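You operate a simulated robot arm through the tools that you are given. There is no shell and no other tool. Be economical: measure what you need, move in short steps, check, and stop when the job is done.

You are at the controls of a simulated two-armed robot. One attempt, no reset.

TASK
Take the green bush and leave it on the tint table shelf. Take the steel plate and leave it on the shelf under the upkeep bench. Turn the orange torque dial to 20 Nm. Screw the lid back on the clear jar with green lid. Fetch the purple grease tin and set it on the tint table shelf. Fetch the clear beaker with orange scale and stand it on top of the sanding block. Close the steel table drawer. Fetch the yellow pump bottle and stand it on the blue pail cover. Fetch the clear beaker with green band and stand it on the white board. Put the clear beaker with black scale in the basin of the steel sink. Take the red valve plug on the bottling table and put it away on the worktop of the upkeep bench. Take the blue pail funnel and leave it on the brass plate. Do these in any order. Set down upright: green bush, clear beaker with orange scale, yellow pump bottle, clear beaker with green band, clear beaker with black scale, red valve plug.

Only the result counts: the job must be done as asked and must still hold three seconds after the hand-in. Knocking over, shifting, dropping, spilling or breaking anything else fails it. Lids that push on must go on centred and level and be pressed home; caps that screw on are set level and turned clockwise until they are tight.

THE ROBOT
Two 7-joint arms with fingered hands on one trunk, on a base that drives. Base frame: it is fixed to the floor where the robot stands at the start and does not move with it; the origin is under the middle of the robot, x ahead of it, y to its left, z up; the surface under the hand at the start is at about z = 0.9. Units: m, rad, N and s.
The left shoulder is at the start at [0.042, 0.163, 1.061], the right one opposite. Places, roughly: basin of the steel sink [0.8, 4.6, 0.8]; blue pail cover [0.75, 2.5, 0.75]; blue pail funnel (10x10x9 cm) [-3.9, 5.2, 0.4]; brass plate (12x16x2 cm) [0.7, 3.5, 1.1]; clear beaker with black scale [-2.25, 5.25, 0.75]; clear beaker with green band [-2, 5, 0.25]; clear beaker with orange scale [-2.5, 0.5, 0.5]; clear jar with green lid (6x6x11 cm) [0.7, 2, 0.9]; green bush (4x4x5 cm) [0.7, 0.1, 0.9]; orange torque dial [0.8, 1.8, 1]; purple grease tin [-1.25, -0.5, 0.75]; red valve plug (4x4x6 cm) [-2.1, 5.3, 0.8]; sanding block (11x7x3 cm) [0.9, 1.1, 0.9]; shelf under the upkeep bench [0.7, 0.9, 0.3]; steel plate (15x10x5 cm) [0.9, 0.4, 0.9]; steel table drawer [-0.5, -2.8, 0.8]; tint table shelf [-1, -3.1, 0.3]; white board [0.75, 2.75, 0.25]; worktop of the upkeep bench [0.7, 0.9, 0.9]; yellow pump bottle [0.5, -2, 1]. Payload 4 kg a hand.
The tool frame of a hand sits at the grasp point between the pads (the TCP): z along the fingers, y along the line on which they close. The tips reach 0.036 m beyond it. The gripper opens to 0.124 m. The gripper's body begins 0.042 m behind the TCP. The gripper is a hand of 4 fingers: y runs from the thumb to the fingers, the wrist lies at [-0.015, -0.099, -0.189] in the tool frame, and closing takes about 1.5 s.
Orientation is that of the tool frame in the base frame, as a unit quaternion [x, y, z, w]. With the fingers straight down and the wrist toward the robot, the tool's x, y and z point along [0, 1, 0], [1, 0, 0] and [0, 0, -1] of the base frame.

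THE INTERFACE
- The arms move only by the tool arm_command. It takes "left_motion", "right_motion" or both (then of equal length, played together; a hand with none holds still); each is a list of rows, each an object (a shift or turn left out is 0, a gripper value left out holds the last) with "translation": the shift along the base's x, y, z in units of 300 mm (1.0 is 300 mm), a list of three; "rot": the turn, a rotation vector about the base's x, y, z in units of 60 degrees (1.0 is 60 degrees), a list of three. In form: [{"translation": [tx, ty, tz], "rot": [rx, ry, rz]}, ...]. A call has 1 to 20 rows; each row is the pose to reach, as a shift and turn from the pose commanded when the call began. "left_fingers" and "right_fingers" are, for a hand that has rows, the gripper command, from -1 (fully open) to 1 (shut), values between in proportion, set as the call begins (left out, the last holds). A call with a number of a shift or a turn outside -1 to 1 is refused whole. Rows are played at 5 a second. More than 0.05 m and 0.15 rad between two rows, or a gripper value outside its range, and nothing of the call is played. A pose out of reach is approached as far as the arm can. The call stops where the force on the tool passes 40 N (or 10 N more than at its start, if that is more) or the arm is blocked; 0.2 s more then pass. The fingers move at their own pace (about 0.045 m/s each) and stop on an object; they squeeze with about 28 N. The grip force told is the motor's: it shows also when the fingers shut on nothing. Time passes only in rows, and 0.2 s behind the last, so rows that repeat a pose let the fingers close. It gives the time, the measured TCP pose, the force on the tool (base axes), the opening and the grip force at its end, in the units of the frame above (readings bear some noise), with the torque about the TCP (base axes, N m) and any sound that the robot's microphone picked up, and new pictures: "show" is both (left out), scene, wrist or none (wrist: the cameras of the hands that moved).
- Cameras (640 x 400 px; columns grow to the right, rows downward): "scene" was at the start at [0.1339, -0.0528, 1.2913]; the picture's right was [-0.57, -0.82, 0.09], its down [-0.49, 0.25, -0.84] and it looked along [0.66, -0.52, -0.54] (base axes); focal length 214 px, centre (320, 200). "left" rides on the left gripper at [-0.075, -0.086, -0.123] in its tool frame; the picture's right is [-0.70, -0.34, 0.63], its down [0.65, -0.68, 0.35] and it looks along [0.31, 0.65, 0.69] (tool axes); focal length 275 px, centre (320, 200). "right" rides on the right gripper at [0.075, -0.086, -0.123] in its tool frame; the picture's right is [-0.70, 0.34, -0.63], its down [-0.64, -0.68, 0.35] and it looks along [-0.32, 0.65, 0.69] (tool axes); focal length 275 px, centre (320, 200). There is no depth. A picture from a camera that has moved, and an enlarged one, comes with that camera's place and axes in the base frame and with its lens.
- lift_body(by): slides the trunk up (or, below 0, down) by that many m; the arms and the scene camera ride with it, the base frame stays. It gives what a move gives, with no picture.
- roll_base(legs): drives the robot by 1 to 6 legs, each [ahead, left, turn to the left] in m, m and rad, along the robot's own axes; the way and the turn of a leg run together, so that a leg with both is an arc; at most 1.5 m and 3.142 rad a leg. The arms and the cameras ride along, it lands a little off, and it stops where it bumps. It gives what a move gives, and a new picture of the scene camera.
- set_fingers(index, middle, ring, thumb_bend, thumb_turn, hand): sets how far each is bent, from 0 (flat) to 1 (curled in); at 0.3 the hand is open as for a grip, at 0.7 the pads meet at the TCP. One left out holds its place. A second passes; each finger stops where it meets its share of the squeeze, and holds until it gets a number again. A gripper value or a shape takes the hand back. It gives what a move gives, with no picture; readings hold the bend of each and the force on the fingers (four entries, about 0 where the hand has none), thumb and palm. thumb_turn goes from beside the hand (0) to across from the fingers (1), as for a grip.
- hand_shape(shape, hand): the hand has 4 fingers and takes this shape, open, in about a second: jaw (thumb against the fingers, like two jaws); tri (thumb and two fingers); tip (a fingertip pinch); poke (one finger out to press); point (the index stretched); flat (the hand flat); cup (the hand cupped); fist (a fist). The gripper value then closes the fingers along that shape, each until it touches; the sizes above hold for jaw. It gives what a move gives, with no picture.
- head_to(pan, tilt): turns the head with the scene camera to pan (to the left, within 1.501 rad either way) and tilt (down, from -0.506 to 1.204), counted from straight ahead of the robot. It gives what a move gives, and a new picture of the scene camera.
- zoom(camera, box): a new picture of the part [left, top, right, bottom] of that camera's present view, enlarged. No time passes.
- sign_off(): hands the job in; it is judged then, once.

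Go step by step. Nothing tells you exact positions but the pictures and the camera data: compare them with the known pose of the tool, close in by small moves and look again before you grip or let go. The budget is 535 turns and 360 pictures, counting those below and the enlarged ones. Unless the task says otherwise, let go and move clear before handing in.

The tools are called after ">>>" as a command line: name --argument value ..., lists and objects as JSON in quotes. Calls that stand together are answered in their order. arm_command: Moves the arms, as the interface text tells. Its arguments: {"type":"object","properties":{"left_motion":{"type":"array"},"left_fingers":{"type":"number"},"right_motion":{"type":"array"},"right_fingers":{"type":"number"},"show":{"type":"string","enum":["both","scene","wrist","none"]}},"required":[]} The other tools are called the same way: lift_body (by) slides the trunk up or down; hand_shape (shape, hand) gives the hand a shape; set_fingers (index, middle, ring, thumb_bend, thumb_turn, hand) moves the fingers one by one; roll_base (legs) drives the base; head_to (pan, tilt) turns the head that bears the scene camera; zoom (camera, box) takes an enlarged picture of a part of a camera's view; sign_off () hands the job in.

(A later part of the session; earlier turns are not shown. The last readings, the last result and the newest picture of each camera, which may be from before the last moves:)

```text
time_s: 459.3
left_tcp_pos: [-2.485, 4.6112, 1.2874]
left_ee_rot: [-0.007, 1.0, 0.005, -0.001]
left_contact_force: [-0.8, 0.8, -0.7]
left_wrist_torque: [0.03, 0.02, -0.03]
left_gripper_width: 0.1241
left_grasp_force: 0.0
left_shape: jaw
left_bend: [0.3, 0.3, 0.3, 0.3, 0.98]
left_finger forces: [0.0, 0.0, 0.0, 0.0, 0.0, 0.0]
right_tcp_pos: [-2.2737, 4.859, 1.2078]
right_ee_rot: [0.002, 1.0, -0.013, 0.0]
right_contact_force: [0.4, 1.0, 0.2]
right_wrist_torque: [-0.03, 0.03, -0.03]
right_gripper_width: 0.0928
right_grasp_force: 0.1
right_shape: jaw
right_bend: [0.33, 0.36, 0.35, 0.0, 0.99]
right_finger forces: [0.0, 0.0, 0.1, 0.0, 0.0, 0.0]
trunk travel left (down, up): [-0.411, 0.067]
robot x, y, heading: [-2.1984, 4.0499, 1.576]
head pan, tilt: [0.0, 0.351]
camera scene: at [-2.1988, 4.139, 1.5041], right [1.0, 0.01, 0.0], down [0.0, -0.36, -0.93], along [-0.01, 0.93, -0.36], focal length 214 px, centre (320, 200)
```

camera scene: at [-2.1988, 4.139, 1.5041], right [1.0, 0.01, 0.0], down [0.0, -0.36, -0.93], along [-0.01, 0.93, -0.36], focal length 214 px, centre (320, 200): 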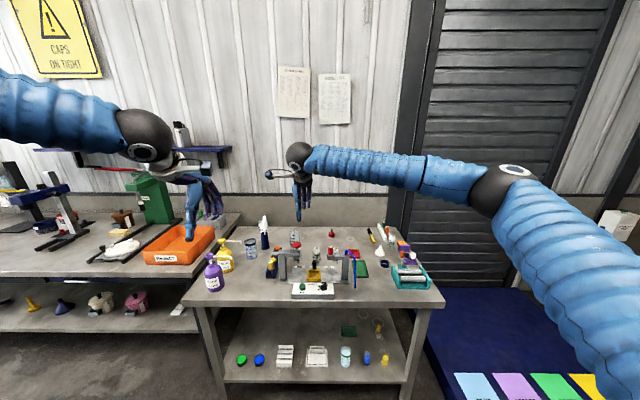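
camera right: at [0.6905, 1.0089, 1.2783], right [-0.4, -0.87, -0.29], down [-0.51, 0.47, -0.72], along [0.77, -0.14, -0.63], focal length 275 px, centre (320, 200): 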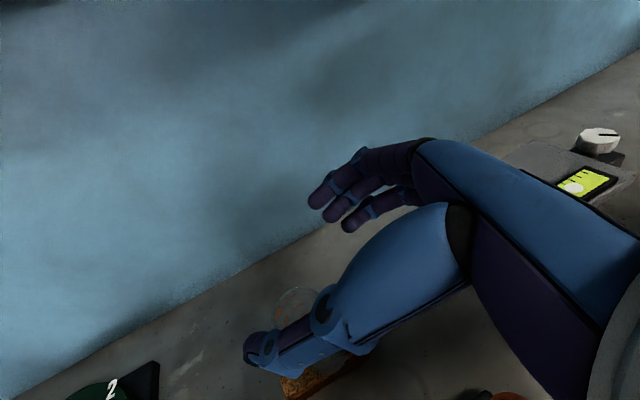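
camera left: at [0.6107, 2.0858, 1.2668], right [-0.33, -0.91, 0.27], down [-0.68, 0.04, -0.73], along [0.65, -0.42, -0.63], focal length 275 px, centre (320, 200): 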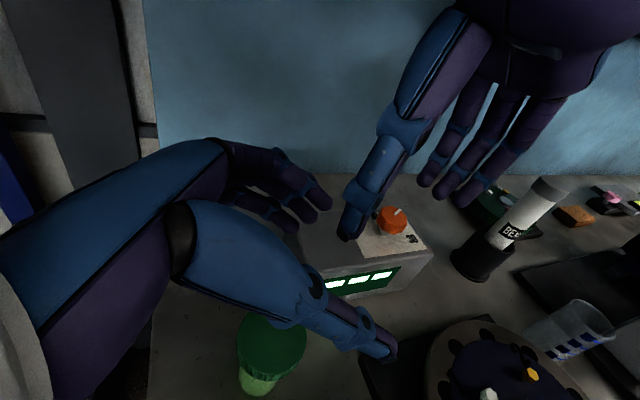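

Roll forward and look at the plug with the right wrist camera.

>>> roll_base --legs '[[0.42, 0, 0]]'

>>> arm_command --right_motion '[{"translation": [0.08, 0.06, -0.1]}, {"translation": [0.16, 0.12, -0.2]}, {"translation": [0.24, 0.18, -0.3]}, {"translation": [0.32, 0.24, -0.4]}, {"translation": [0.4, 0.3, -0.5]}]' --show "wrist"

```text
time_s: 461.9
left_tcp_pos: [-2.4898, 5.0186, 1.29]
left_ee_rot: [-0.008, 1.0, 0.005, 0.0]
left_contact_force: [0.3, -0.6, 0.1]
left_wrist_torque: [-0.02, 0.01, -0.01]
left_gripper_width: 0.124
left_grasp_force: 0.2
left_shape: jaw
left_bend: [0.3, 0.3, 0.3, 0.3, 0.98]
left_finger forces: [0.0, 0.1, 0.0, 0.0, 0.1, 0.0]
right_tcp_pos: [-2.2799, 5.2669, 1.209]
right_ee_rot: [-0.001, 1.0, -0.01, -0.001]
right_contact_force: [0.3, 0.8, -0.1]
right_wrist_torque: [0.01, -0.01, 0.0]
right_gripper_width: 0.0929
right_grasp_force: 0.1
right_shape: jaw
right_bend: [0.33, 0.36, 0.35, 0.0, 0.99]
right_finger forces: [0.1, 0.0, 0.1, 0.0, 0.0, 0.1]
trunk travel left (down, up): [-0.411, 0.067]
robot x, y, heading: [-2.2041, 4.4575, 1.577]
head pan, tilt: [0.0, 0.351]
camera scene: at [-2.2023, 4.5476, 1.5042], right [1.0, 0.01, 0.0], down [0.0, -0.36, -0.93], along [-0.01, 0.93, -0.36], focal length 214 px, centre (320, 200)
```

scene: 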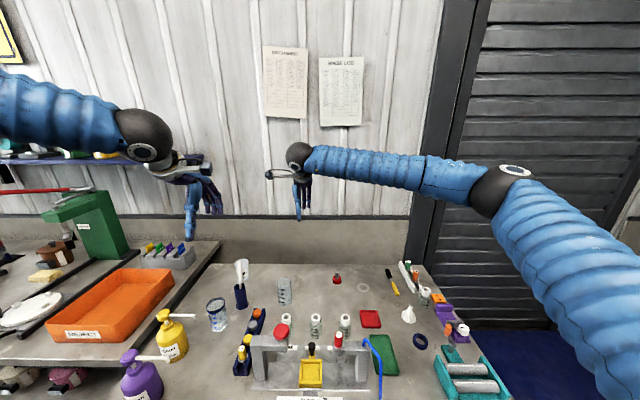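

```text
time_s: 463.1
left_tcp_pos: [-2.4897, 5.0189, 1.2886]
left_ee_rot: [-0.009, 1.0, 0.004, 0.0]
left_contact_force: [-0.2, 1.1, -0.4]
left_wrist_torque: [0.01, 0.02, -0.02]
left_gripper_width: 0.1234
left_grasp_force: 0.1
left_shape: jaw
left_bend: [0.3, 0.3, 0.3, 0.3, 0.98]
left_finger forces: [0.0, 0.0, 0.1, 0.1, 0.0, 0.0]
right_tcp_pos: [-2.1597, 5.3596, 1.0609]
right_ee_rot: [0.0, 1.0, -0.011, -0.001]
right_contact_force: [-0.3, -1.3, -0.4]
right_wrist_torque: [-0.02, -0.05, 0.0]
right_gripper_width: 0.0929
right_grasp_force: 0.1
right_shape: jaw
right_bend: [0.33, 0.36, 0.35, 0.0, 0.99]
right_finger forces: [0.0, 0.0, 0.1, 0.0, 0.0, 0.0]
trunk travel left (down, up): [-0.411, 0.067]
robot x, y, heading: [-2.2034, 4.4571, 1.583]
head pan, tilt: [0.0, 0.351]
camera right: at [-2.2348, 5.2757, 1.186], right [0.7, 0.35, 0.62], down [0.64, -0.69, -0.33], along [0.31, 0.63, -0.71], focal length 275 px, centre (320, 200)
```

right: 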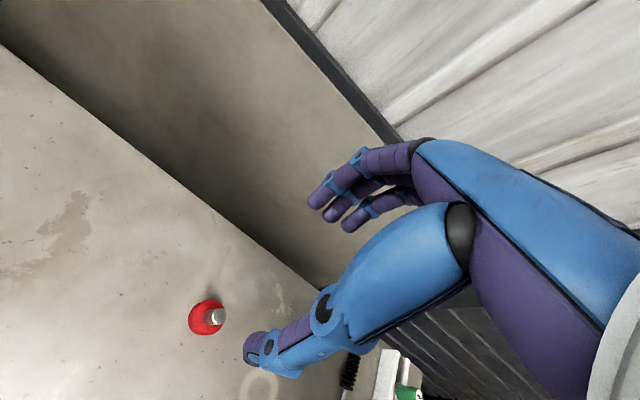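

Plug at (−2.129, 5.348). Descend over it.

>>> arm_command --right_motion '[{"translation": [0.1, -0.037, -0.1]}, {"translation": [0.1, -0.037, -0.25]}, {"translation": [0.1, -0.037, -0.4]}, {"translation": [0.1, -0.037, -0.55]}, {"translation": [0.1, -0.037, -0.68]}]' --show "wrist"

```text
time_s: 464.3
left_tcp_pos: [-2.4909, 5.0186, 1.2885]
left_ee_rot: [-0.009, 1.0, 0.004, 0.0]
left_contact_force: [-0.6, -0.2, 0.1]
left_wrist_torque: [-0.02, 0.01, -0.03]
left_gripper_width: 0.1238
left_grasp_force: 0.1
left_shape: jaw
left_bend: [0.3, 0.3, 0.3, 0.3, 0.98]
left_finger forces: [0.0, 0.0, 0.1, 0.0, 0.0, 0.0]
right_tcp_pos: [-2.1273, 5.3441, 0.8546]
right_ee_rot: [0.0, 1.0, -0.01, -0.001]
right_contact_force: [0.1, 0.7, 0.2]
right_wrist_torque: [-0.01, 0.02, 0.01]
right_gripper_width: 0.093
right_grasp_force: 0.0
right_shape: jaw
right_bend: [0.33, 0.36, 0.35, 0.0, 0.99]
right_finger forces: [0.0, 0.0, 0.1, 0.0, 0.0, 0.1]
trunk travel left (down, up): [-0.411, 0.067]
robot x, y, heading: [-2.2012, 4.4578, 1.581]
head pan, tilt: [0.0, 0.351]
camera right: at [-2.203, 5.2604, 0.9799], right [0.7, 0.35, 0.63], down [0.64, -0.69, -0.33], along [0.31, 0.63, -0.71], focal length 275 px, centre (320, 200)
```

right: 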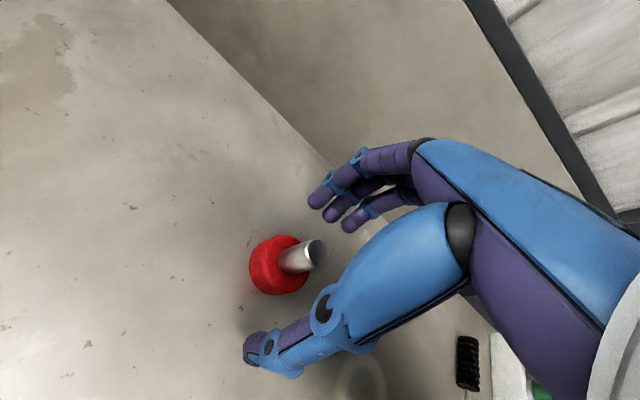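

>>> arm_command --right_motion '[{"translation": [0.012, 0.025, -0.07]}, {"translation": [0.012, 0.025, -0.13]}]' --show "none"

>>> arm_command --right_motion '[{}, {}, {}, {}, {}, {}, {}]' --right_fingers 1 --show "none"

>>> arm_command --right_motion '[{"translation": [0, 0, 0.12]}, {"translation": [0, 0, 0.27]}, {"translation": [0, 0, 0.42]}, {"translation": [0, 0, 0.57]}, {"translation": [0, 0, 0.72]}, {"translation": [0, 0, 0.87]}]' --show "wrist"

```text
time_s: 464.9
left_tcp_pos: [-2.4907, 5.0167, 1.2891]
left_ee_rot: [-0.009, 1.0, 0.006, 0.0]
left_contact_force: [0.4, 0.2, -0.4]
left_wrist_torque: [-0.01, -0.03, 0.03]
left_gripper_width: 0.1239
left_grasp_force: 0.1
left_shape: jaw
left_bend: [0.3, 0.3, 0.3, 0.3, 0.98]
left_finger forces: [0.0, 0.0, 0.1, 0.1, 0.0, 0.1]
right_tcp_pos: [-2.1244, 5.3573, 0.8374]
right_ee_rot: [0.0, 1.0, -0.003, -0.004]
right_contact_force: [-0.4, -4.0, 19.1]
right_wrist_torque: [0.88, 0.07, -0.03]
right_gripper_width: 0.0895
right_grasp_force: 0.0
right_shape: jaw
right_bend: [0.33, 0.37, 0.35, 0.0, 0.99]
right_finger forces: [13.7, 6.0, 0.0, 0.1, 0.1, 0.0]
trunk travel left (down, up): [-0.411, 0.067]
robot x, y, heading: [-2.2027, 4.4584, 1.583]
head pan, tilt: [0.0, 0.351]
stopped in row 2 (right hand): the force on the tool passed its limit at 53 N (the readings are from after the stop); the commanded pose is now the measured one
```

```text
time_s: 466.4
left_tcp_pos: [-2.4897, 5.0159, 1.2895]
left_ee_rot: [-0.009, 1.0, 0.007, 0.0]
left_contact_force: [0.2, 0.2, -0.3]
left_wrist_torque: [-0.02, -0.03, -0.02]
left_gripper_width: 0.124
left_grasp_force: 0.1
left_shape: jaw
left_bend: [0.3, 0.3, 0.3, 0.3, 0.98]
left_finger forces: [0.0, 0.1, 0.0, 0.0, 0.1, 0.1]
right_tcp_pos: [-2.1263, 5.3546, 0.836]
right_ee_rot: [0.001, 1.0, -0.003, -0.004]
right_contact_force: [-2.4, -17.0, 30.7]
right_wrist_torque: [-0.86, 0.13, -0.1]
right_gripper_width: 0.0443
right_grasp_force: 27.3
right_shape: jaw
right_bend: [0.52, 0.57, 0.56, 0.58, 1.0]
right_finger forces: [17.5, 1.5, 0.0, 0.0, 37.5, 0.0]
trunk travel left (down, up): [-0.411, 0.067]
robot x, y, heading: [-2.2012, 4.4543, 1.579]
head pan, tilt: [0.0, 0.351]
```

```text
time_s: 467.9
left_tcp_pos: [-2.4914, 5.0181, 1.2897]
left_ee_rot: [-0.01, 1.0, 0.004, 0.0]
left_contact_force: [0.0, -0.6, 0.0]
left_wrist_torque: [-0.03, 0.01, -0.04]
left_gripper_width: 0.1237
left_grasp_force: 0.1
left_shape: jaw
left_bend: [0.3, 0.3, 0.3, 0.3, 0.98]
left_finger forces: [0.0, 0.0, 0.1, 0.0, 0.0, 0.1]
right_tcp_pos: [-2.121, 5.3562, 1.0941]
right_ee_rot: [0.0, 1.0, -0.005, -0.003]
right_contact_force: [0.4, 0.0, -0.9]
right_wrist_torque: [0.01, -0.01, -0.01]
right_gripper_width: 0.0384
right_grasp_force: 27.7
right_shape: jaw
right_bend: [0.49, 0.54, 0.56, 0.61, 1.0]
right_finger forces: [19.0, 5.6, 0.0, 0.0, 26.3, 0.1]
trunk travel left (down, up): [-0.411, 0.067]
robot x, y, heading: [-2.2016, 4.455, 1.577]
head pan, tilt: [0.0, 0.351]
camera right: at [-2.1953, 5.2706, 1.2196], right [0.7, 0.34, 0.63], down [0.64, -0.69, -0.34], along [0.31, 0.64, -0.7], focal length 275 px, centre (320, 200)
```

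right: 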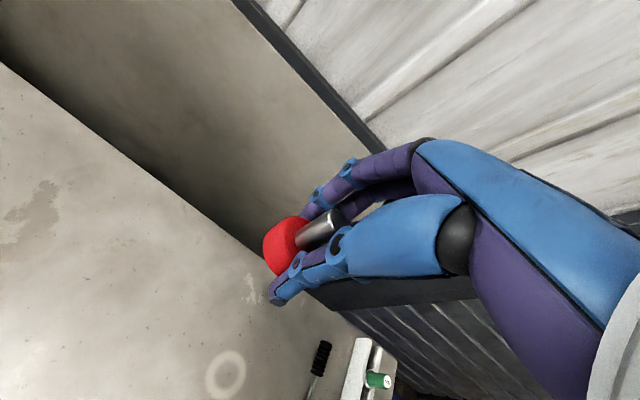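

Table surface is actually z≈0.80. Plug is held. Now bring the left hand over the black-scale beaker near (−2.354, 5.225).

>>> arm_command --left_motion '[{"translation": [0.057, 0.086, -0.1]}, {"translation": [0.113, 0.173, -0.2]}, {"translation": [0.17, 0.259, -0.3]}, {"translation": [0.227, 0.345, -0.4]}, {"translation": [0.283, 0.431, -0.5]}, {"translation": [0.34, 0.518, -0.6]}, {"translation": [0.397, 0.604, -0.68]}, {"translation": [0.453, 0.69, -0.75]}]' --show "wrist"

```text
time_s: 469.6
left_tcp_pos: [-2.3537, 5.2261, 1.0602]
left_ee_rot: [-0.009, 1.0, 0.004, 0.0]
left_contact_force: [-0.4, 0.4, 0.0]
left_wrist_torque: [-0.02, -0.05, 0.02]
left_gripper_width: 0.124
left_grasp_force: 0.0
left_shape: jaw
left_bend: [0.3, 0.3, 0.3, 0.3, 0.98]
left_finger forces: [0.1, 0.0, 0.1, 0.0, 0.1, 0.1]
right_tcp_pos: [-2.1227, 5.357, 1.0932]
right_ee_rot: [-0.001, 1.0, -0.007, -0.004]
right_contact_force: [0.5, 0.0, -0.3]
right_wrist_torque: [-0.02, 0.0, 0.02]
right_gripper_width: 0.0383
right_grasp_force: 28.1
right_shape: jaw
right_bend: [0.49, 0.54, 0.56, 0.61, 1.0]
right_finger forces: [19.2, 5.7, 0.1, 0.0, 26.2, 0.0]
trunk travel left (down, up): [-0.411, 0.067]
robot x, y, heading: [-2.2016, 4.4584, 1.578]
head pan, tilt: [0.0, 0.351]
camera left: at [-2.2786, 5.1406, 1.1827], right [0.7, -0.32, -0.64], down [-0.63, -0.69, -0.35], along [-0.33, 0.65, -0.69], focal length 275 px, centre (320, 200)
```

left: 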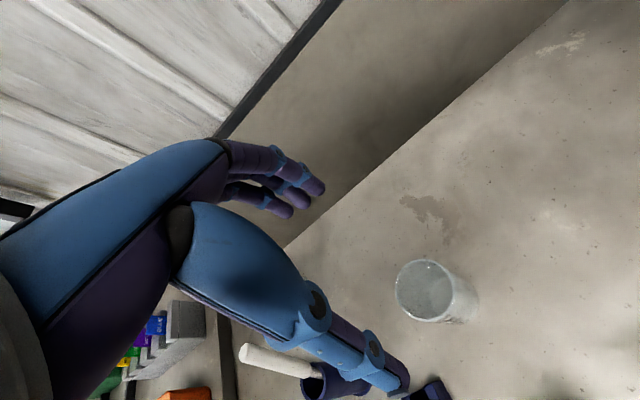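

>>> arm_command --left_motion '[{"translation": [0.01, -0.02, -0.14]}, {"translation": [0.01, -0.02, -0.28]}, {"translation": [0.01, -0.02, -0.42]}, {"translation": [0.01, -0.02, -0.52]}, {"translation": [0.01, -0.02, -0.585]}]' --show "wrist"

```text
time_s: 470.9
left_tcp_pos: [-2.3859, 5.1968, 0.9208]
left_ee_rot: [-0.009, 1.0, 0.005, 0.0]
left_contact_force: [0.3, -0.3, 0.1]
left_wrist_torque: [0.03, 0.01, 0.01]
left_gripper_width: 0.1241
left_grasp_force: 0.0
left_shape: jaw
left_bend: [0.3, 0.3, 0.3, 0.3, 0.98]
left_finger forces: [0.1, 0.0, 0.0, 0.1, 0.0, 0.0]
left hand out of reach, approached as far as the arm can: row 2, 3, 4, 5
right_tcp_pos: [-2.1209, 5.3568, 1.0944]
right_ee_rot: [0.001, 1.0, -0.006, -0.004]
right_contact_force: [-0.4, -0.1, -0.7]
right_wrist_torque: [-0.02, 0.0, -0.03]
right_gripper_width: 0.0385
right_grasp_force: 28.0
right_shape: jaw
right_bend: [0.49, 0.54, 0.56, 0.61, 1.0]
right_finger forces: [19.1, 5.6, 0.0, 0.1, 26.2, 0.0]
trunk travel left (down, up): [-0.411, 0.067]
robot x, y, heading: [-2.1981, 4.458, 1.57]
head pan, tilt: [0.0, 0.351]
camera left: at [-2.3092, 5.1113, 1.0435], right [0.7, -0.32, -0.64], down [-0.63, -0.69, -0.35], along [-0.33, 0.65, -0.69], focal length 275 px, centre (320, 200)
```

left: 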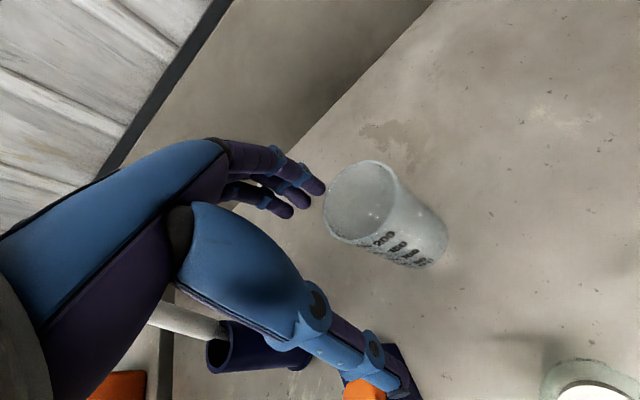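

Out of reach at this trunk height: raise the hand, lower the trunk 0.15, retry.

>>> arm_command --left_motion '[{"translation": [0, 0, 0.15]}, {"translation": [0, 0, 0.3]}, {"translation": [0, 0, 0.45]}, {"translation": [0, 0, 0.6]}, {"translation": [0, 0, 0.75]}]' --show "none"

>>> lift_body --by -0.14

>>> arm_command --left_motion '[{"translation": [0.06, 0.04, -0.02]}, {"translation": [0.12, 0.08, -0.06]}, {"translation": [0.12, 0.08, -0.15]}, {"translation": [0.12, 0.08, -0.22]}]' --show "wrist"

```text
time_s: 472.1
left_tcp_pos: [-2.3809, 5.1974, 1.1465]
left_ee_rot: [-0.009, 1.0, 0.004, 0.0]
left_contact_force: [-0.6, 0.4, 0.6]
left_wrist_torque: [0.02, -0.04, -0.02]
left_gripper_width: 0.1238
left_grasp_force: 0.1
left_shape: jaw
left_bend: [0.3, 0.3, 0.3, 0.3, 0.98]
left_finger forces: [0.0, 0.0, 0.0, 0.0, 0.0, 0.0]
right_tcp_pos: [-2.121, 5.3555, 1.0945]
right_ee_rot: [0.001, 1.0, -0.004, -0.004]
right_contact_force: [0.2, 0.1, -0.6]
right_wrist_torque: [-0.01, 0.04, -0.01]
right_gripper_width: 0.0383
right_grasp_force: 28.1
right_shape: jaw
right_bend: [0.49, 0.54, 0.56, 0.61, 1.0]
right_finger forces: [19.1, 5.6, 0.1, 0.0, 26.2, 0.0]
trunk travel left (down, up): [-0.411, 0.067]
robot x, y, heading: [-2.1987, 4.4569, 1.581]
head pan, tilt: [0.0, 0.351]
```

```text
time_s: 473.7
left_tcp_pos: [-2.383, 5.1982, 1.0095]
left_ee_rot: [-0.009, 1.0, 0.004, -0.001]
left_contact_force: [-0.2, -0.7, -0.3]
left_wrist_torque: [0.0, 0.01, 0.01]
left_gripper_width: 0.1239
left_grasp_force: 0.0
left_shape: jaw
left_bend: [0.3, 0.3, 0.3, 0.3, 0.98]
left_finger forces: [0.0, 0.1, 0.0, 0.0, 0.1, 0.0]
right_tcp_pos: [-2.1244, 5.3578, 0.9544]
right_ee_rot: [-0.001, 1.0, -0.005, -0.004]
right_contact_force: [0.9, -0.2, -0.3]
right_wrist_torque: [0.0, 0.0, -0.01]
right_gripper_width: 0.038
right_grasp_force: 28.3
right_shape: jaw
right_bend: [0.49, 0.54, 0.56, 0.61, 1.0]
right_finger forces: [19.1, 5.8, 0.0, 0.1, 26.2, 0.0]
trunk travel left (down, up): [-0.271, 0.207]
robot x, y, heading: [-2.2008, 4.4597, 1.58]
head pan, tilt: [0.0, 0.351]
```

```text
time_s: 474.7
left_tcp_pos: [-2.348, 5.224, 0.9415]
left_ee_rot: [-0.009, 1.0, 0.004, 0.0]
left_contact_force: [0.3, -0.4, -0.3]
left_wrist_torque: [0.02, -0.01, 0.03]
left_gripper_width: 0.1238
left_grasp_force: 0.2
left_shape: jaw
left_bend: [0.3, 0.3, 0.3, 0.3, 0.98]
left_finger forces: [0.0, 0.0, 0.0, 0.1, 0.1, 0.0]
right_tcp_pos: [-2.1257, 5.3576, 0.953]
right_ee_rot: [0.001, 1.0, -0.005, -0.003]
right_contact_force: [-1.2, -0.7, -0.5]
right_wrist_torque: [-0.04, -0.02, 0.01]
right_gripper_width: 0.0383
right_grasp_force: 27.8
right_shape: jaw
right_bend: [0.49, 0.54, 0.56, 0.61, 1.0]
right_finger forces: [19.1, 5.7, 0.0, 0.0, 26.1, 0.1]
trunk travel left (down, up): [-0.271, 0.207]
robot x, y, heading: [-2.2008, 4.4577, 1.576]
head pan, tilt: [0.0, 0.351]
camera left: at [-2.2717, 5.1388, 1.0632], right [0.7, -0.32, -0.64], down [-0.63, -0.69, -0.35], along [-0.33, 0.65, -0.69], focal length 275 px, centre (320, 200)
```

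left: 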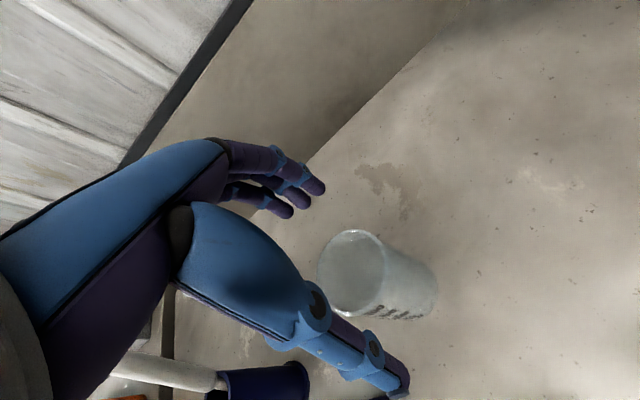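

>>> arm_command --left_motion '[{"translation": [0.008, -0.025, -0.06]}, {"translation": [0.008, -0.025, -0.13]}, {"translation": [0.008, -0.025, -0.19]}]' --show "none"

>>> arm_command --left_motion '[{}, {}, {}, {}, {}, {}]' --left_fingers 1 --show "wrist"

```text
time_s: 475.5
left_tcp_pos: [-2.3448, 5.216, 0.8839]
left_ee_rot: [-0.008, 1.0, 0.005, 0.0]
left_contact_force: [0.2, -0.7, 0.0]
left_wrist_torque: [0.01, -0.01, 0.01]
left_gripper_width: 0.1239
left_grasp_force: 0.0
left_shape: jaw
left_bend: [0.3, 0.3, 0.3, 0.3, 0.98]
left_finger forces: [0.0, 0.1, 0.0, 0.1, 0.1, 0.1]
right_tcp_pos: [-2.1263, 5.3581, 0.953]
right_ee_rot: [0.0, 1.0, -0.005, -0.003]
right_contact_force: [0.2, 0.2, -0.9]
right_wrist_torque: [-0.03, -0.03, 0.03]
right_gripper_width: 0.0382
right_grasp_force: 27.9
right_shape: jaw
right_bend: [0.49, 0.54, 0.56, 0.61, 1.0]
right_finger forces: [19.1, 5.7, 0.1, 0.1, 26.2, 0.1]
trunk travel left (down, up): [-0.271, 0.207]
robot x, y, heading: [-2.199, 4.4616, 1.58]
head pan, tilt: [0.0, 0.351]
```

```text
time_s: 476.9
left_tcp_pos: [-2.345, 5.2161, 0.8844]
left_ee_rot: [-0.008, 1.0, 0.006, -0.001]
left_contact_force: [-0.7, 0.2, 4.4]
left_wrist_torque: [0.15, 0.0, -0.01]
left_gripper_width: 0.058
left_grasp_force: 28.4
left_shape: jaw
left_bend: [0.44, 0.45, 0.45, 0.57, 1.0]
left_finger forces: [14.6, 10.8, 4.0, 0.1, 31.4, 0.0]
right_tcp_pos: [-2.1264, 5.3575, 0.9532]
right_ee_rot: [0.001, 1.0, -0.005, -0.003]
right_contact_force: [0.7, 0.1, -0.3]
right_wrist_torque: [-0.01, -0.01, -0.03]
right_gripper_width: 0.038
right_grasp_force: 28.5
right_shape: jaw
right_bend: [0.49, 0.54, 0.56, 0.61, 1.0]
right_finger forces: [19.1, 5.7, 0.0, 0.0, 26.2, 0.0]
trunk travel left (down, up): [-0.271, 0.207]
robot x, y, heading: [-2.2025, 4.4592, 1.58]
head pan, tilt: [0.0, 0.351]
camera left: at [-2.2689, 5.1312, 1.0066], right [0.7, -0.32, -0.64], down [-0.63, -0.69, -0.35], along [-0.33, 0.65, -0.69], focal length 275 px, centre (320, 200)
```

left: 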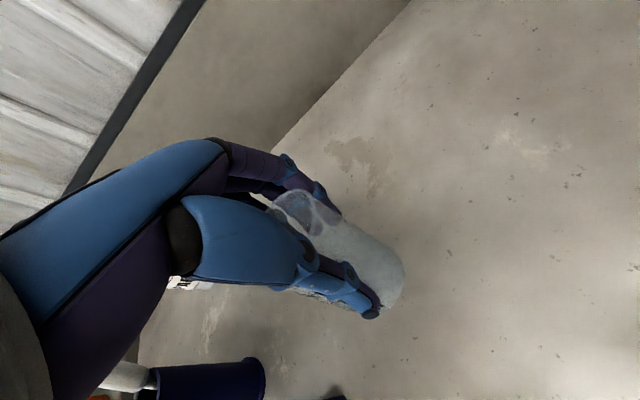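

Gripped. Lift both and roll back from the table.

>>> arm_command --left_motion '[{"translation": [0, 0, 0.12]}, {"translation": [0, 0, 0.26]}, {"translation": [0, 0, 0.4]}, {"translation": [0, 0, 0.54]}, {"translation": [0, 0, 0.68]}, {"translation": [0, -0.02, 0.82]}]' --right_motion '[{}, {"translation": [0, 0, 0.1]}, {"translation": [0, 0, 0.2]}, {"translation": [0, 0, 0.3]}, {"translation": [0, 0, 0.4]}, {"translation": [0, 0, 0.5]}]' --show "wrist"

>>> roll_base --legs '[[-0.5, 0, 0]]'

```text
time_s: 478.3
left_tcp_pos: [-2.3474, 5.207, 1.1324]
left_ee_rot: [-0.008, 1.0, 0.005, 0.0]
left_contact_force: [-0.1, -0.4, -1.0]
left_wrist_torque: [0.04, 0.05, 0.01]
left_gripper_width: 0.0574
left_grasp_force: 27.5
left_shape: jaw
left_bend: [0.44, 0.45, 0.45, 0.57, 1.0]
left_finger forces: [14.7, 10.8, 4.1, 0.1, 31.1, 0.1]
right_tcp_pos: [-2.1253, 5.3556, 1.1068]
right_ee_rot: [0.0, 1.0, -0.004, -0.003]
right_contact_force: [0.1, -0.3, -1.1]
right_wrist_torque: [0.0, 0.0, 0.03]
right_gripper_width: 0.0385
right_grasp_force: 28.6
right_shape: jaw
right_bend: [0.49, 0.54, 0.56, 0.61, 1.0]
right_finger forces: [19.1, 5.7, 0.1, 0.0, 26.2, 0.0]
trunk travel left (down, up): [-0.271, 0.207]
robot x, y, heading: [-2.2014, 4.4586, 1.576]
head pan, tilt: [0.0, 0.351]
camera right: at [-2.1994, 5.2704, 1.2321], right [0.7, 0.34, 0.63], down [0.64, -0.69, -0.34], along [0.31, 0.64, -0.7], focal length 275 px, centre (320, 200)
camera left: at [-2.2715, 5.1216, 1.2546], right [0.7, -0.32, -0.64], down [-0.63, -0.69, -0.35], along [-0.33, 0.65, -0.68], focal length 275 px, centre (320, 200)
```

right: 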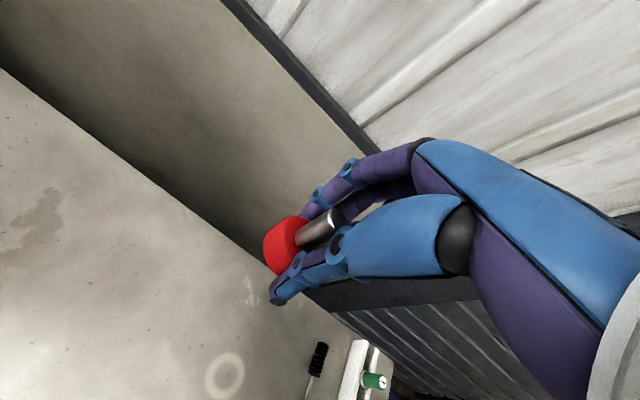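
left: 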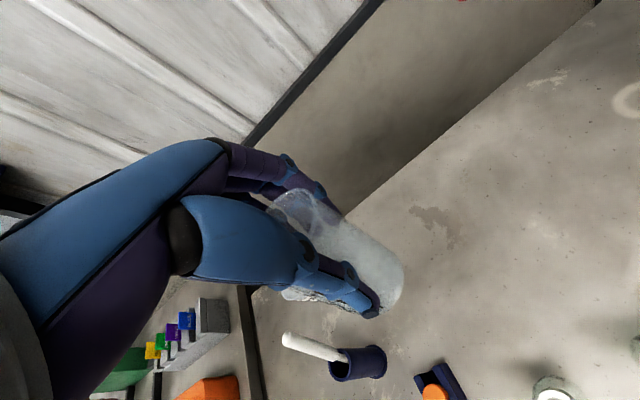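

```text
time_s: 481.3
left_tcp_pos: [-2.3388, 4.7039, 1.1301]
left_ee_rot: [-0.004, 1.0, 0.005, -0.001]
left_contact_force: [-0.1, 0.5, -0.1]
left_wrist_torque: [0.0, -0.05, 0.02]
left_gripper_width: 0.0574
left_grasp_force: 28.5
left_shape: jaw
left_bend: [0.44, 0.45, 0.45, 0.57, 1.0]
left_finger forces: [14.8, 10.9, 4.1, 0.1, 31.0, 0.1]
right_tcp_pos: [-2.1145, 4.8502, 1.1055]
right_ee_rot: [0.005, 1.0, -0.006, -0.003]
right_contact_force: [0.4, -0.5, -0.1]
right_wrist_torque: [0.01, -0.04, 0.0]
right_gripper_width: 0.0379
right_grasp_force: 28.0
right_shape: jaw
right_bend: [0.49, 0.54, 0.56, 0.61, 1.0]
right_finger forces: [19.3, 5.7, 0.0, 0.0, 26.2, 0.0]
trunk travel left (down, up): [-0.271, 0.207]
robot x, y, heading: [-2.1963, 3.954, 1.571]
head pan, tilt: [0.0, 0.351]
camera scene: at [-2.199, 4.0821, 1.351], right [1.0, 0.0, 0.0], down [0.0, -0.44, -0.9], along [0.0, 0.9, -0.44], focal length 214 px, centre (320, 200)
```

scene: 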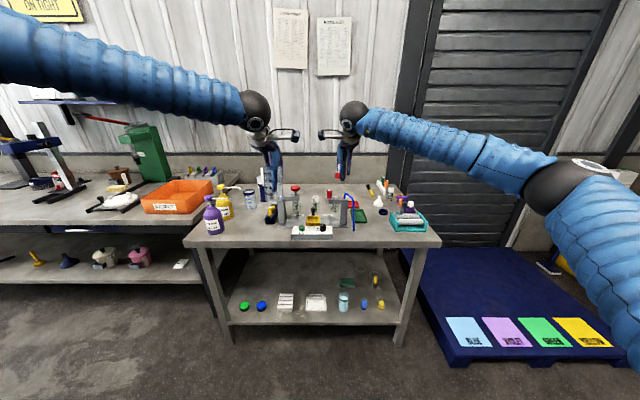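

Turn to face +x and drive toward the sink.

>>> roll_base --legs '[[0, 0, -1.57], [1.3, 0.1, 0]]'

>>> head_to --pan 0 --tilt 0.35

```text
time_s: 491.4
left_tcp_pos: [-0.1957, 4.3081, 1.1298]
left_ee_rot: [0.682, 0.731, 0.004, 0.003]
left_contact_force: [-0.7, 1.0, -0.4]
left_wrist_torque: [0.01, 0.03, 0.01]
left_gripper_width: 0.0567
left_grasp_force: 28.2
left_shape: jaw
left_bend: [0.44, 0.45, 0.45, 0.57, 1.0]
left_finger forces: [15.1, 10.7, 4.5, 0.0, 30.4, 0.1]
right_tcp_pos: [-0.036, 4.0941, 1.1046]
right_ee_rot: [0.688, 0.726, -0.001, -0.005]
right_contact_force: [0.0, -0.3, -0.2]
right_wrist_torque: [-0.01, 0.03, 0.0]
right_gripper_width: 0.0376
right_grasp_force: 28.2
right_shape: jaw
right_bend: [0.49, 0.54, 0.56, 0.61, 1.0]
right_finger forces: [19.1, 5.5, 0.1, 0.1, 25.8, 0.1]
trunk travel left (down, up): [-0.271, 0.207]
robot x, y, heading: [-0.9364, 4.1215, 0.06]
head pan, tilt: [0.0, 0.351]
camera scene: at [-0.8068, 4.1309, 1.3509], right [0.06, -1.0, 0.0], down [-0.44, -0.03, -0.9], along [0.9, 0.06, -0.44], focal length 214 px, centre (320, 200)
```

scene: 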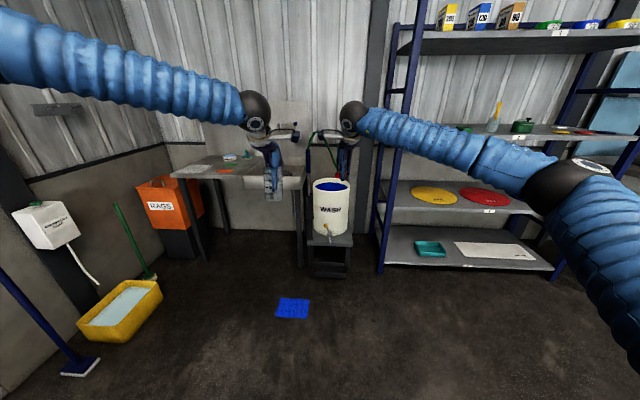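

```text
time_s: 492.0
left_tcp_pos: [-0.197, 4.3083, 1.1301]
left_ee_rot: [0.683, 0.731, 0.003, 0.002]
left_contact_force: [1.6, 0.3, -0.2]
left_wrist_torque: [-0.03, 0.01, -0.01]
left_gripper_width: 0.0568
left_grasp_force: 27.8
left_shape: jaw
left_bend: [0.44, 0.45, 0.45, 0.57, 1.0]
left_finger forces: [14.9, 10.7, 4.4, 0.0, 30.4, 0.1]
right_tcp_pos: [-0.0352, 4.093, 1.1057]
right_ee_rot: [0.688, 0.726, -0.002, -0.007]
right_contact_force: [0.1, -0.5, -0.4]
right_wrist_torque: [0.05, 0.0, -0.01]
right_gripper_width: 0.0378
right_grasp_force: 28.5
right_shape: jaw
right_bend: [0.49, 0.54, 0.56, 0.61, 1.0]
right_finger forces: [19.1, 5.5, 0.1, 0.0, 25.9, 0.0]
trunk travel left (down, up): [-0.271, 0.207]
robot x, y, heading: [-0.9373, 4.1237, 0.064]
head pan, tilt: [0.0, 0.351]
camera scene: at [-0.8071, 4.1308, 1.3509], right [0.06, -1.0, 0.0], down [-0.44, -0.03, -0.9], along [0.9, 0.06, -0.44], focal length 214 px, centre (320, 200)
```

scene: 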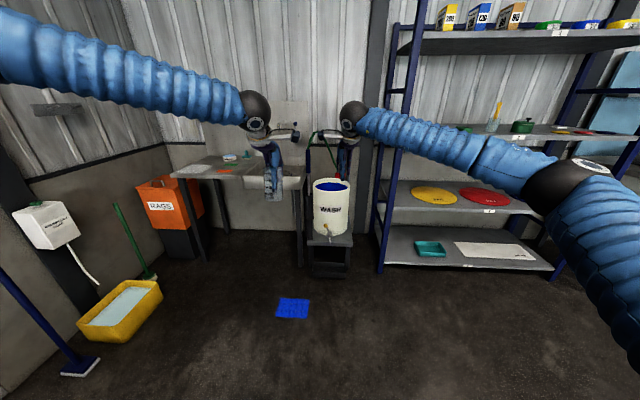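

>>> zoom --camera "scene" --box '[150, 110, 370, 330]'

>>> zoom --camera "left" --box '[0, 0, 640, 400]'

```text
1.82 times, centred on (260, 220) of scene
camera zoom: at [-0.8071, 4.1308, 1.3509], right [0.06, -1.0, 0.0], down [-0.44, -0.03, -0.9], along [0.9, 0.06, -0.44], focal length 390 px, centre (429, 164)
```

zoom: 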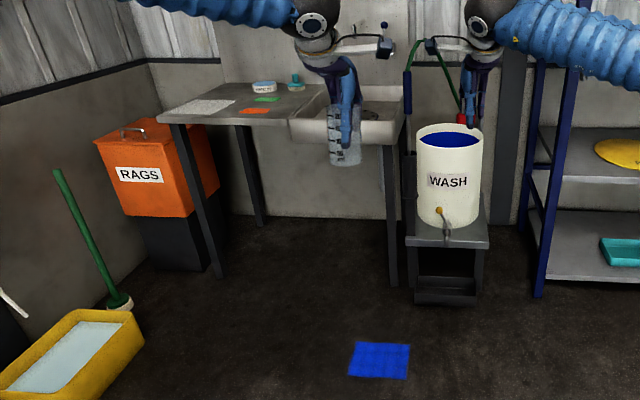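

```text
1.00 times, centred on (320, 200) of left (not enlarged: the box is as wide or as high as the picture)
camera zoom: at [-0.2781, 4.2282, 1.2524], right [-0.28, -0.72, -0.64], down [-0.72, 0.6, -0.35], along [0.63, 0.36, -0.69], focal length 275 px, centre (320, 200)
```

zoom: 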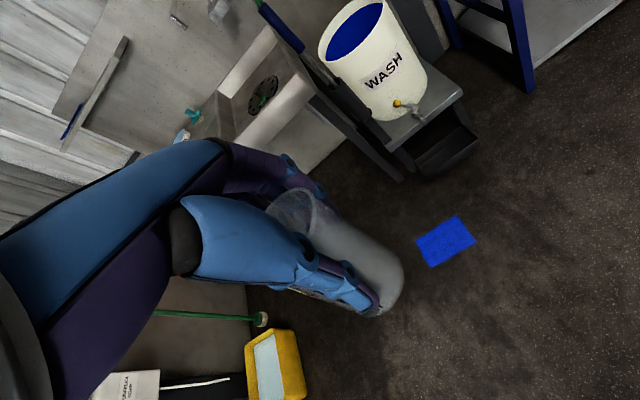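

Sink basin spans about x 0.62–1.0, y 4.33–4.77; a blue rag lies on the floor at (0.2, 4.4) so I stop right of it at (0, 3.95). First pull the right hand in.

>>> arm_command --right_motion '[{"translation": [-0.16, -0.03, 0.05]}, {"translation": [-0.32, -0.06, 0.1]}, {"translation": [-0.48, -0.09, 0.15]}, {"translation": [-0.64, -0.12, 0.2]}, {"translation": [-0.8, -0.15, 0.25]}, {"translation": [-0.95, -0.2, 0.3]}]' --show "none"

>>> roll_base --legs '[[0, -0.23, -0.064], [0.9, 0, 0]]'

```text
refused: row 1 steps farther than a row can; nothing moved
```

```text
time_s: 496.9
left_tcp_pos: [0.5173, 4.0331, 1.1285]
left_ee_rot: [0.704, 0.711, 0.002, 0.003]
left_contact_force: [-0.6, 0.9, -0.1]
left_wrist_torque: [-0.04, 0.02, 0.04]
left_gripper_width: 0.0567
left_grasp_force: 28.3
left_shape: jaw
left_bend: [0.44, 0.45, 0.45, 0.57, 1.0]
left_finger forces: [15.2, 10.8, 4.5, 0.0, 30.6, 0.0]
right_tcp_pos: [0.6562, 3.8208, 1.1046]
right_ee_rot: [0.702, 0.712, -0.002, -0.005]
right_contact_force: [-0.8, 0.3, -0.9]
right_wrist_torque: [-0.01, 0.02, 0.0]
right_gripper_width: 0.0373
right_grasp_force: 28.3
right_shape: jaw
right_bend: [0.48, 0.54, 0.57, 0.61, 1.0]
right_finger forces: [19.4, 5.9, 0.1, 0.0, 26.0, 0.0]
trunk travel left (down, up): [-0.271, 0.207]
robot x, y, heading: [-0.234, 3.8908, 0.007]
head pan, tilt: [0.0, 0.351]
stopped in leg 2: the robot was blocked; the commanded pose is now the measured one
camera scene: at [-0.1035, 3.8921, 1.3509], right [0.0, -1.0, 0.0], down [-0.44, 0.0, -0.9], along [0.9, 0.0, -0.44], focal length 214 px, centre (320, 200)
```

scene: 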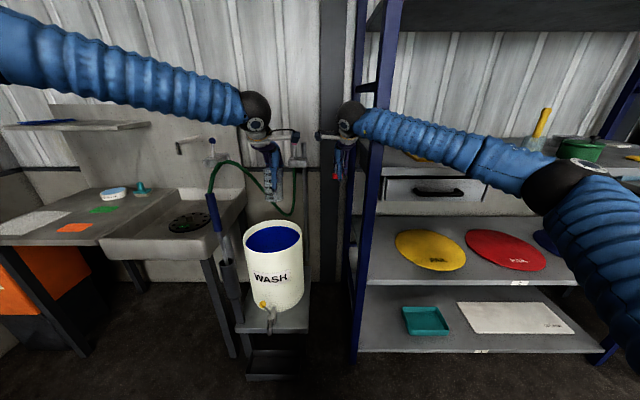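

The right forearm met the rack post. Back off slightly and draw the right hand back.

>>> roll_base --legs '[[-0.12, 0, 0]]'

>>> arm_command --right_motion '[{"translation": [-0.14, 0.02, 0.04]}, {"translation": [-0.28, 0.02, 0.08]}, {"translation": [-0.42, 0.02, 0.12]}, {"translation": [-0.56, 0, 0.16]}, {"translation": [-0.7, -0.05, 0.2]}, {"translation": [-0.8, -0.15, 0.24]}]' --show "scene"

```text
time_s: 498.1
left_tcp_pos: [0.3978, 4.0307, 1.1298]
left_ee_rot: [0.705, 0.709, 0.003, 0.002]
left_contact_force: [0.1, 0.4, 0.0]
left_wrist_torque: [-0.02, -0.02, 0.0]
left_gripper_width: 0.0566
left_grasp_force: 27.6
left_shape: jaw
left_bend: [0.44, 0.45, 0.45, 0.57, 1.0]
left_finger forces: [14.9, 10.7, 4.6, 0.0, 30.6, 0.0]
right_tcp_pos: [0.5369, 3.8171, 1.1047]
right_ee_rot: [0.704, 0.71, -0.001, -0.003]
right_contact_force: [0.1, -0.1, -0.8]
right_wrist_torque: [-0.02, -0.01, 0.02]
right_gripper_width: 0.0373
right_grasp_force: 28.1
right_shape: jaw
right_bend: [0.48, 0.54, 0.57, 0.61, 1.0]
right_finger forces: [19.3, 5.9, 0.1, 0.1, 25.9, 0.0]
trunk travel left (down, up): [-0.271, 0.207]
robot x, y, heading: [-0.352, 3.8927, -0.003]
head pan, tilt: [0.0, 0.351]
camera scene: at [-0.2232, 3.891, 1.351], right [0.0, -1.0, 0.0], down [-0.44, 0.0, -0.9], along [0.9, 0.0, -0.44], focal length 214 px, centre (320, 200)
```

scene: 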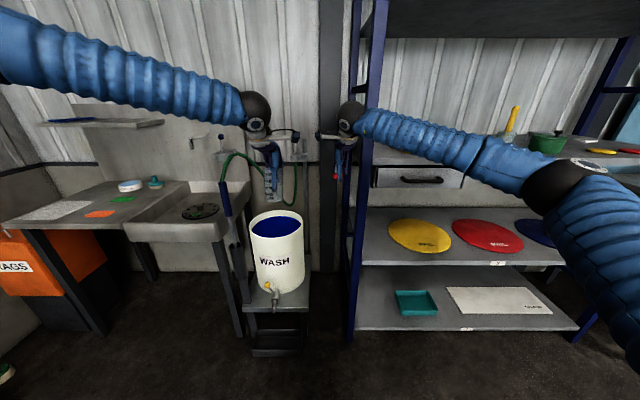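

```text
time_s: 499.5
left_tcp_pos: [0.3974, 4.0306, 1.1295]
left_ee_rot: [0.704, 0.71, 0.003, 0.003]
left_contact_force: [-0.2, -0.1, -0.9]
left_wrist_torque: [0.02, 0.0, -0.01]
left_gripper_width: 0.0565
left_grasp_force: 28.4
left_shape: jaw
left_bend: [0.44, 0.45, 0.45, 0.57, 1.0]
left_finger forces: [15.1, 10.7, 4.6, 0.1, 30.4, 0.0]
right_tcp_pos: [0.3003, 3.7651, 1.1767]
right_ee_rot: [0.703, 0.711, -0.002, -0.005]
right_contact_force: [0.2, -0.3, 0.1]
right_wrist_torque: [-0.01, 0.0, -0.02]
right_gripper_width: 0.0373
right_grasp_force: 27.6
right_shape: jaw
right_bend: [0.48, 0.54, 0.57, 0.61, 1.0]
right_finger forces: [19.4, 5.8, 0.0, 0.1, 25.7, 0.1]
trunk travel left (down, up): [-0.271, 0.207]
robot x, y, heading: [-0.3578, 3.8922, -0.0]
head pan, tilt: [0.0, 0.351]
camera scene: at [-0.223, 3.8896, 1.3511], right [0.0, -1.0, 0.0], down [-0.44, 0.0, -0.9], along [0.9, 0.0, -0.44], focal length 214 px, centre (320, 200)
```

scene: 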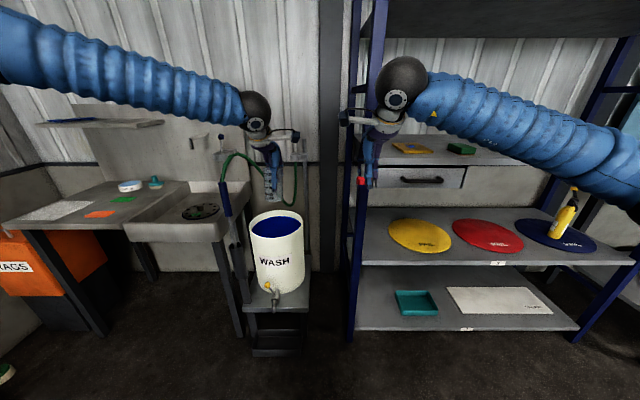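

The brass plate is on the rack's third shelf. Turn left 0.45 rad first, then close in on the sink.

>>> roll_base --legs '[[0, 0, 0.45], [0.33, -0.095, 0]]'

>>> head_to --pan 0.2 --tilt 0.6

```text
time_s: 503.1
left_tcp_pos: [0.6131, 4.2737, 1.1153]
left_ee_rot: [0.595, 0.804, -0.004, -0.003]
left_contact_force: [2.7, -3.9, -4.5]
left_wrist_torque: [0.29, 0.06, 0.01]
left_gripper_width: 0.056
left_grasp_force: 27.7
left_shape: jaw
left_bend: [0.44, 0.45, 0.46, 0.57, 0.99]
left_finger forces: [15.3, 10.8, 4.7, 0.1, 30.2, 0.0]
right_tcp_pos: [0.6006, 3.99, 1.1668]
right_ee_rot: [0.598, 0.801, -0.01, -0.008]
right_contact_force: [0.2, -6.6, -6.0]
right_wrist_torque: [0.45, 0.06, 0.02]
right_gripper_width: 0.0365
right_grasp_force: 28.2
right_shape: jaw
right_bend: [0.48, 0.54, 0.57, 0.62, 1.0]
right_finger forces: [19.6, 6.6, 0.1, 0.0, 26.1, 0.1]
trunk travel left (down, up): [-0.271, 0.207]
robot x, y, heading: [-0.0782, 3.9204, 0.289]
head pan, tilt: [0.0, 0.351]
camera scene: at [0.0435, 3.9644, 1.3528], right [0.29, -0.96, 0.01], down [-0.42, -0.13, -0.9], along [0.86, 0.25, -0.44], focal length 214 px, centre (320, 200)
```

scene: 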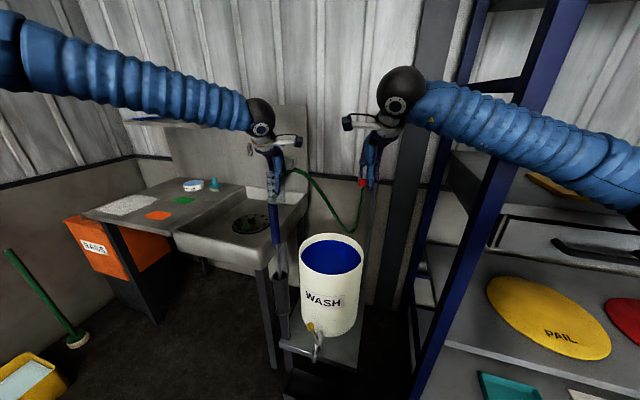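

```text
time_s: 503.9
left_tcp_pos: [0.6134, 4.2693, 1.1129]
left_ee_rot: [0.594, 0.804, -0.002, -0.004]
left_contact_force: [0.5, 0.1, -1.6]
left_wrist_torque: [0.0, 0.05, 0.01]
left_gripper_width: 0.0559
left_grasp_force: 28.2
left_shape: jaw
left_bend: [0.44, 0.45, 0.45, 0.57, 0.99]
left_finger forces: [15.9, 11.2, 5.3, 0.1, 31.3, 0.1]
right_tcp_pos: [0.5996, 3.9855, 1.1639]
right_ee_rot: [0.597, 0.802, -0.008, -0.01]
right_contact_force: [0.1, -0.5, -1.3]
right_wrist_torque: [-0.01, 0.02, 0.0]
right_gripper_width: 0.0363
right_grasp_force: 27.9
right_shape: jaw
right_bend: [0.48, 0.54, 0.57, 0.62, 1.0]
right_finger forces: [19.6, 6.7, 0.0, 0.0, 26.1, 0.0]
trunk travel left (down, up): [-0.271, 0.207]
robot x, y, heading: [-0.0821, 3.9236, 0.289]
head pan, tilt: [0.201, 0.6]
camera scene: at [0.0306, 3.9718, 1.3291], right [0.47, -0.88, -0.02], down [-0.58, -0.29, -0.76], along [0.67, 0.37, -0.65], focal length 214 px, centre (320, 200)
```

scene: 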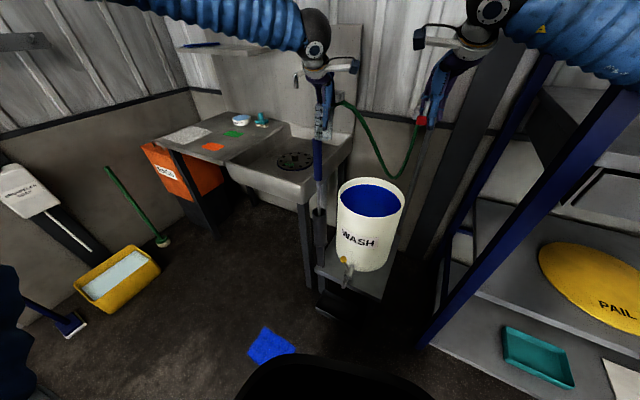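

The left beaker is right above the vertical blue spray lance by the sink. Raise the left hand at once and look.

>>> arm_command --left_motion '[{"translation": [0, 0, 0.1]}, {"translation": [0, 0, 0.22]}, {"translation": [0, 0, 0.36]}, {"translation": [0, 0, 0.5]}]' --show "scene"

>>> zoom --camera "scene" --box '[220, 60, 460, 320]'

```text
time_s: 504.9
left_tcp_pos: [0.6138, 4.2652, 1.265]
left_ee_rot: [0.595, 0.804, -0.002, -0.005]
left_contact_force: [1.5, -0.3, -0.1]
left_wrist_torque: [0.0, 0.02, 0.02]
left_gripper_width: 0.056
left_grasp_force: 28.5
left_shape: jaw
left_bend: [0.44, 0.45, 0.45, 0.57, 0.99]
left_finger forces: [15.7, 11.2, 5.4, 0.0, 30.6, 0.0]
right_tcp_pos: [0.601, 3.9854, 1.1648]
right_ee_rot: [0.598, 0.802, -0.007, -0.01]
right_contact_force: [0.1, 1.0, -0.8]
right_wrist_torque: [-0.01, 0.01, -0.01]
right_gripper_width: 0.0362
right_grasp_force: 28.1
right_shape: jaw
right_bend: [0.48, 0.54, 0.57, 0.62, 1.0]
right_finger forces: [19.7, 6.7, 0.1, 0.1, 26.0, 0.0]
trunk travel left (down, up): [-0.271, 0.207]
robot x, y, heading: [-0.0813, 3.9183, 0.288]
head pan, tilt: [0.201, 0.6]
camera scene: at [0.0305, 3.9719, 1.3291], right [0.47, -0.88, -0.02], down [-0.58, -0.29, -0.76], along [0.67, 0.37, -0.65], focal length 214 px, centre (320, 200)
```

scene: 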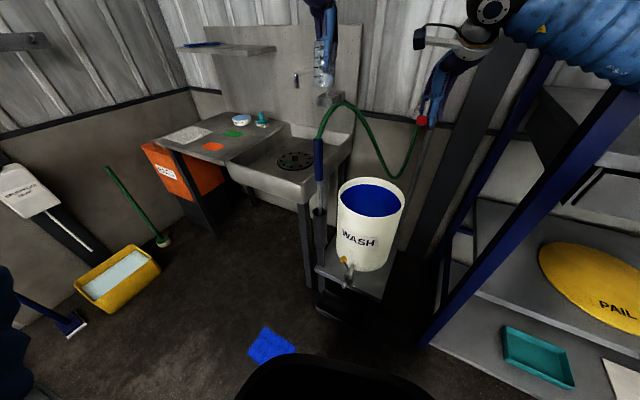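

```text
1.54 times, centred on (340, 190) of scene
camera zoom: at [0.0305, 3.9719, 1.3291], right [0.47, -0.88, -0.02], down [-0.58, -0.29, -0.76], along [0.67, 0.37, -0.65], focal length 330 px, centre (289, 215)
```

zoom: 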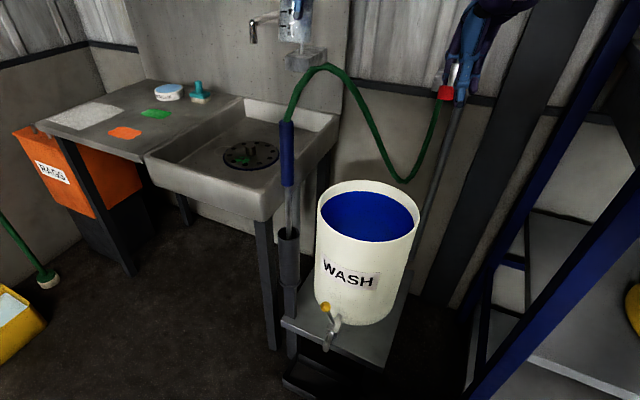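

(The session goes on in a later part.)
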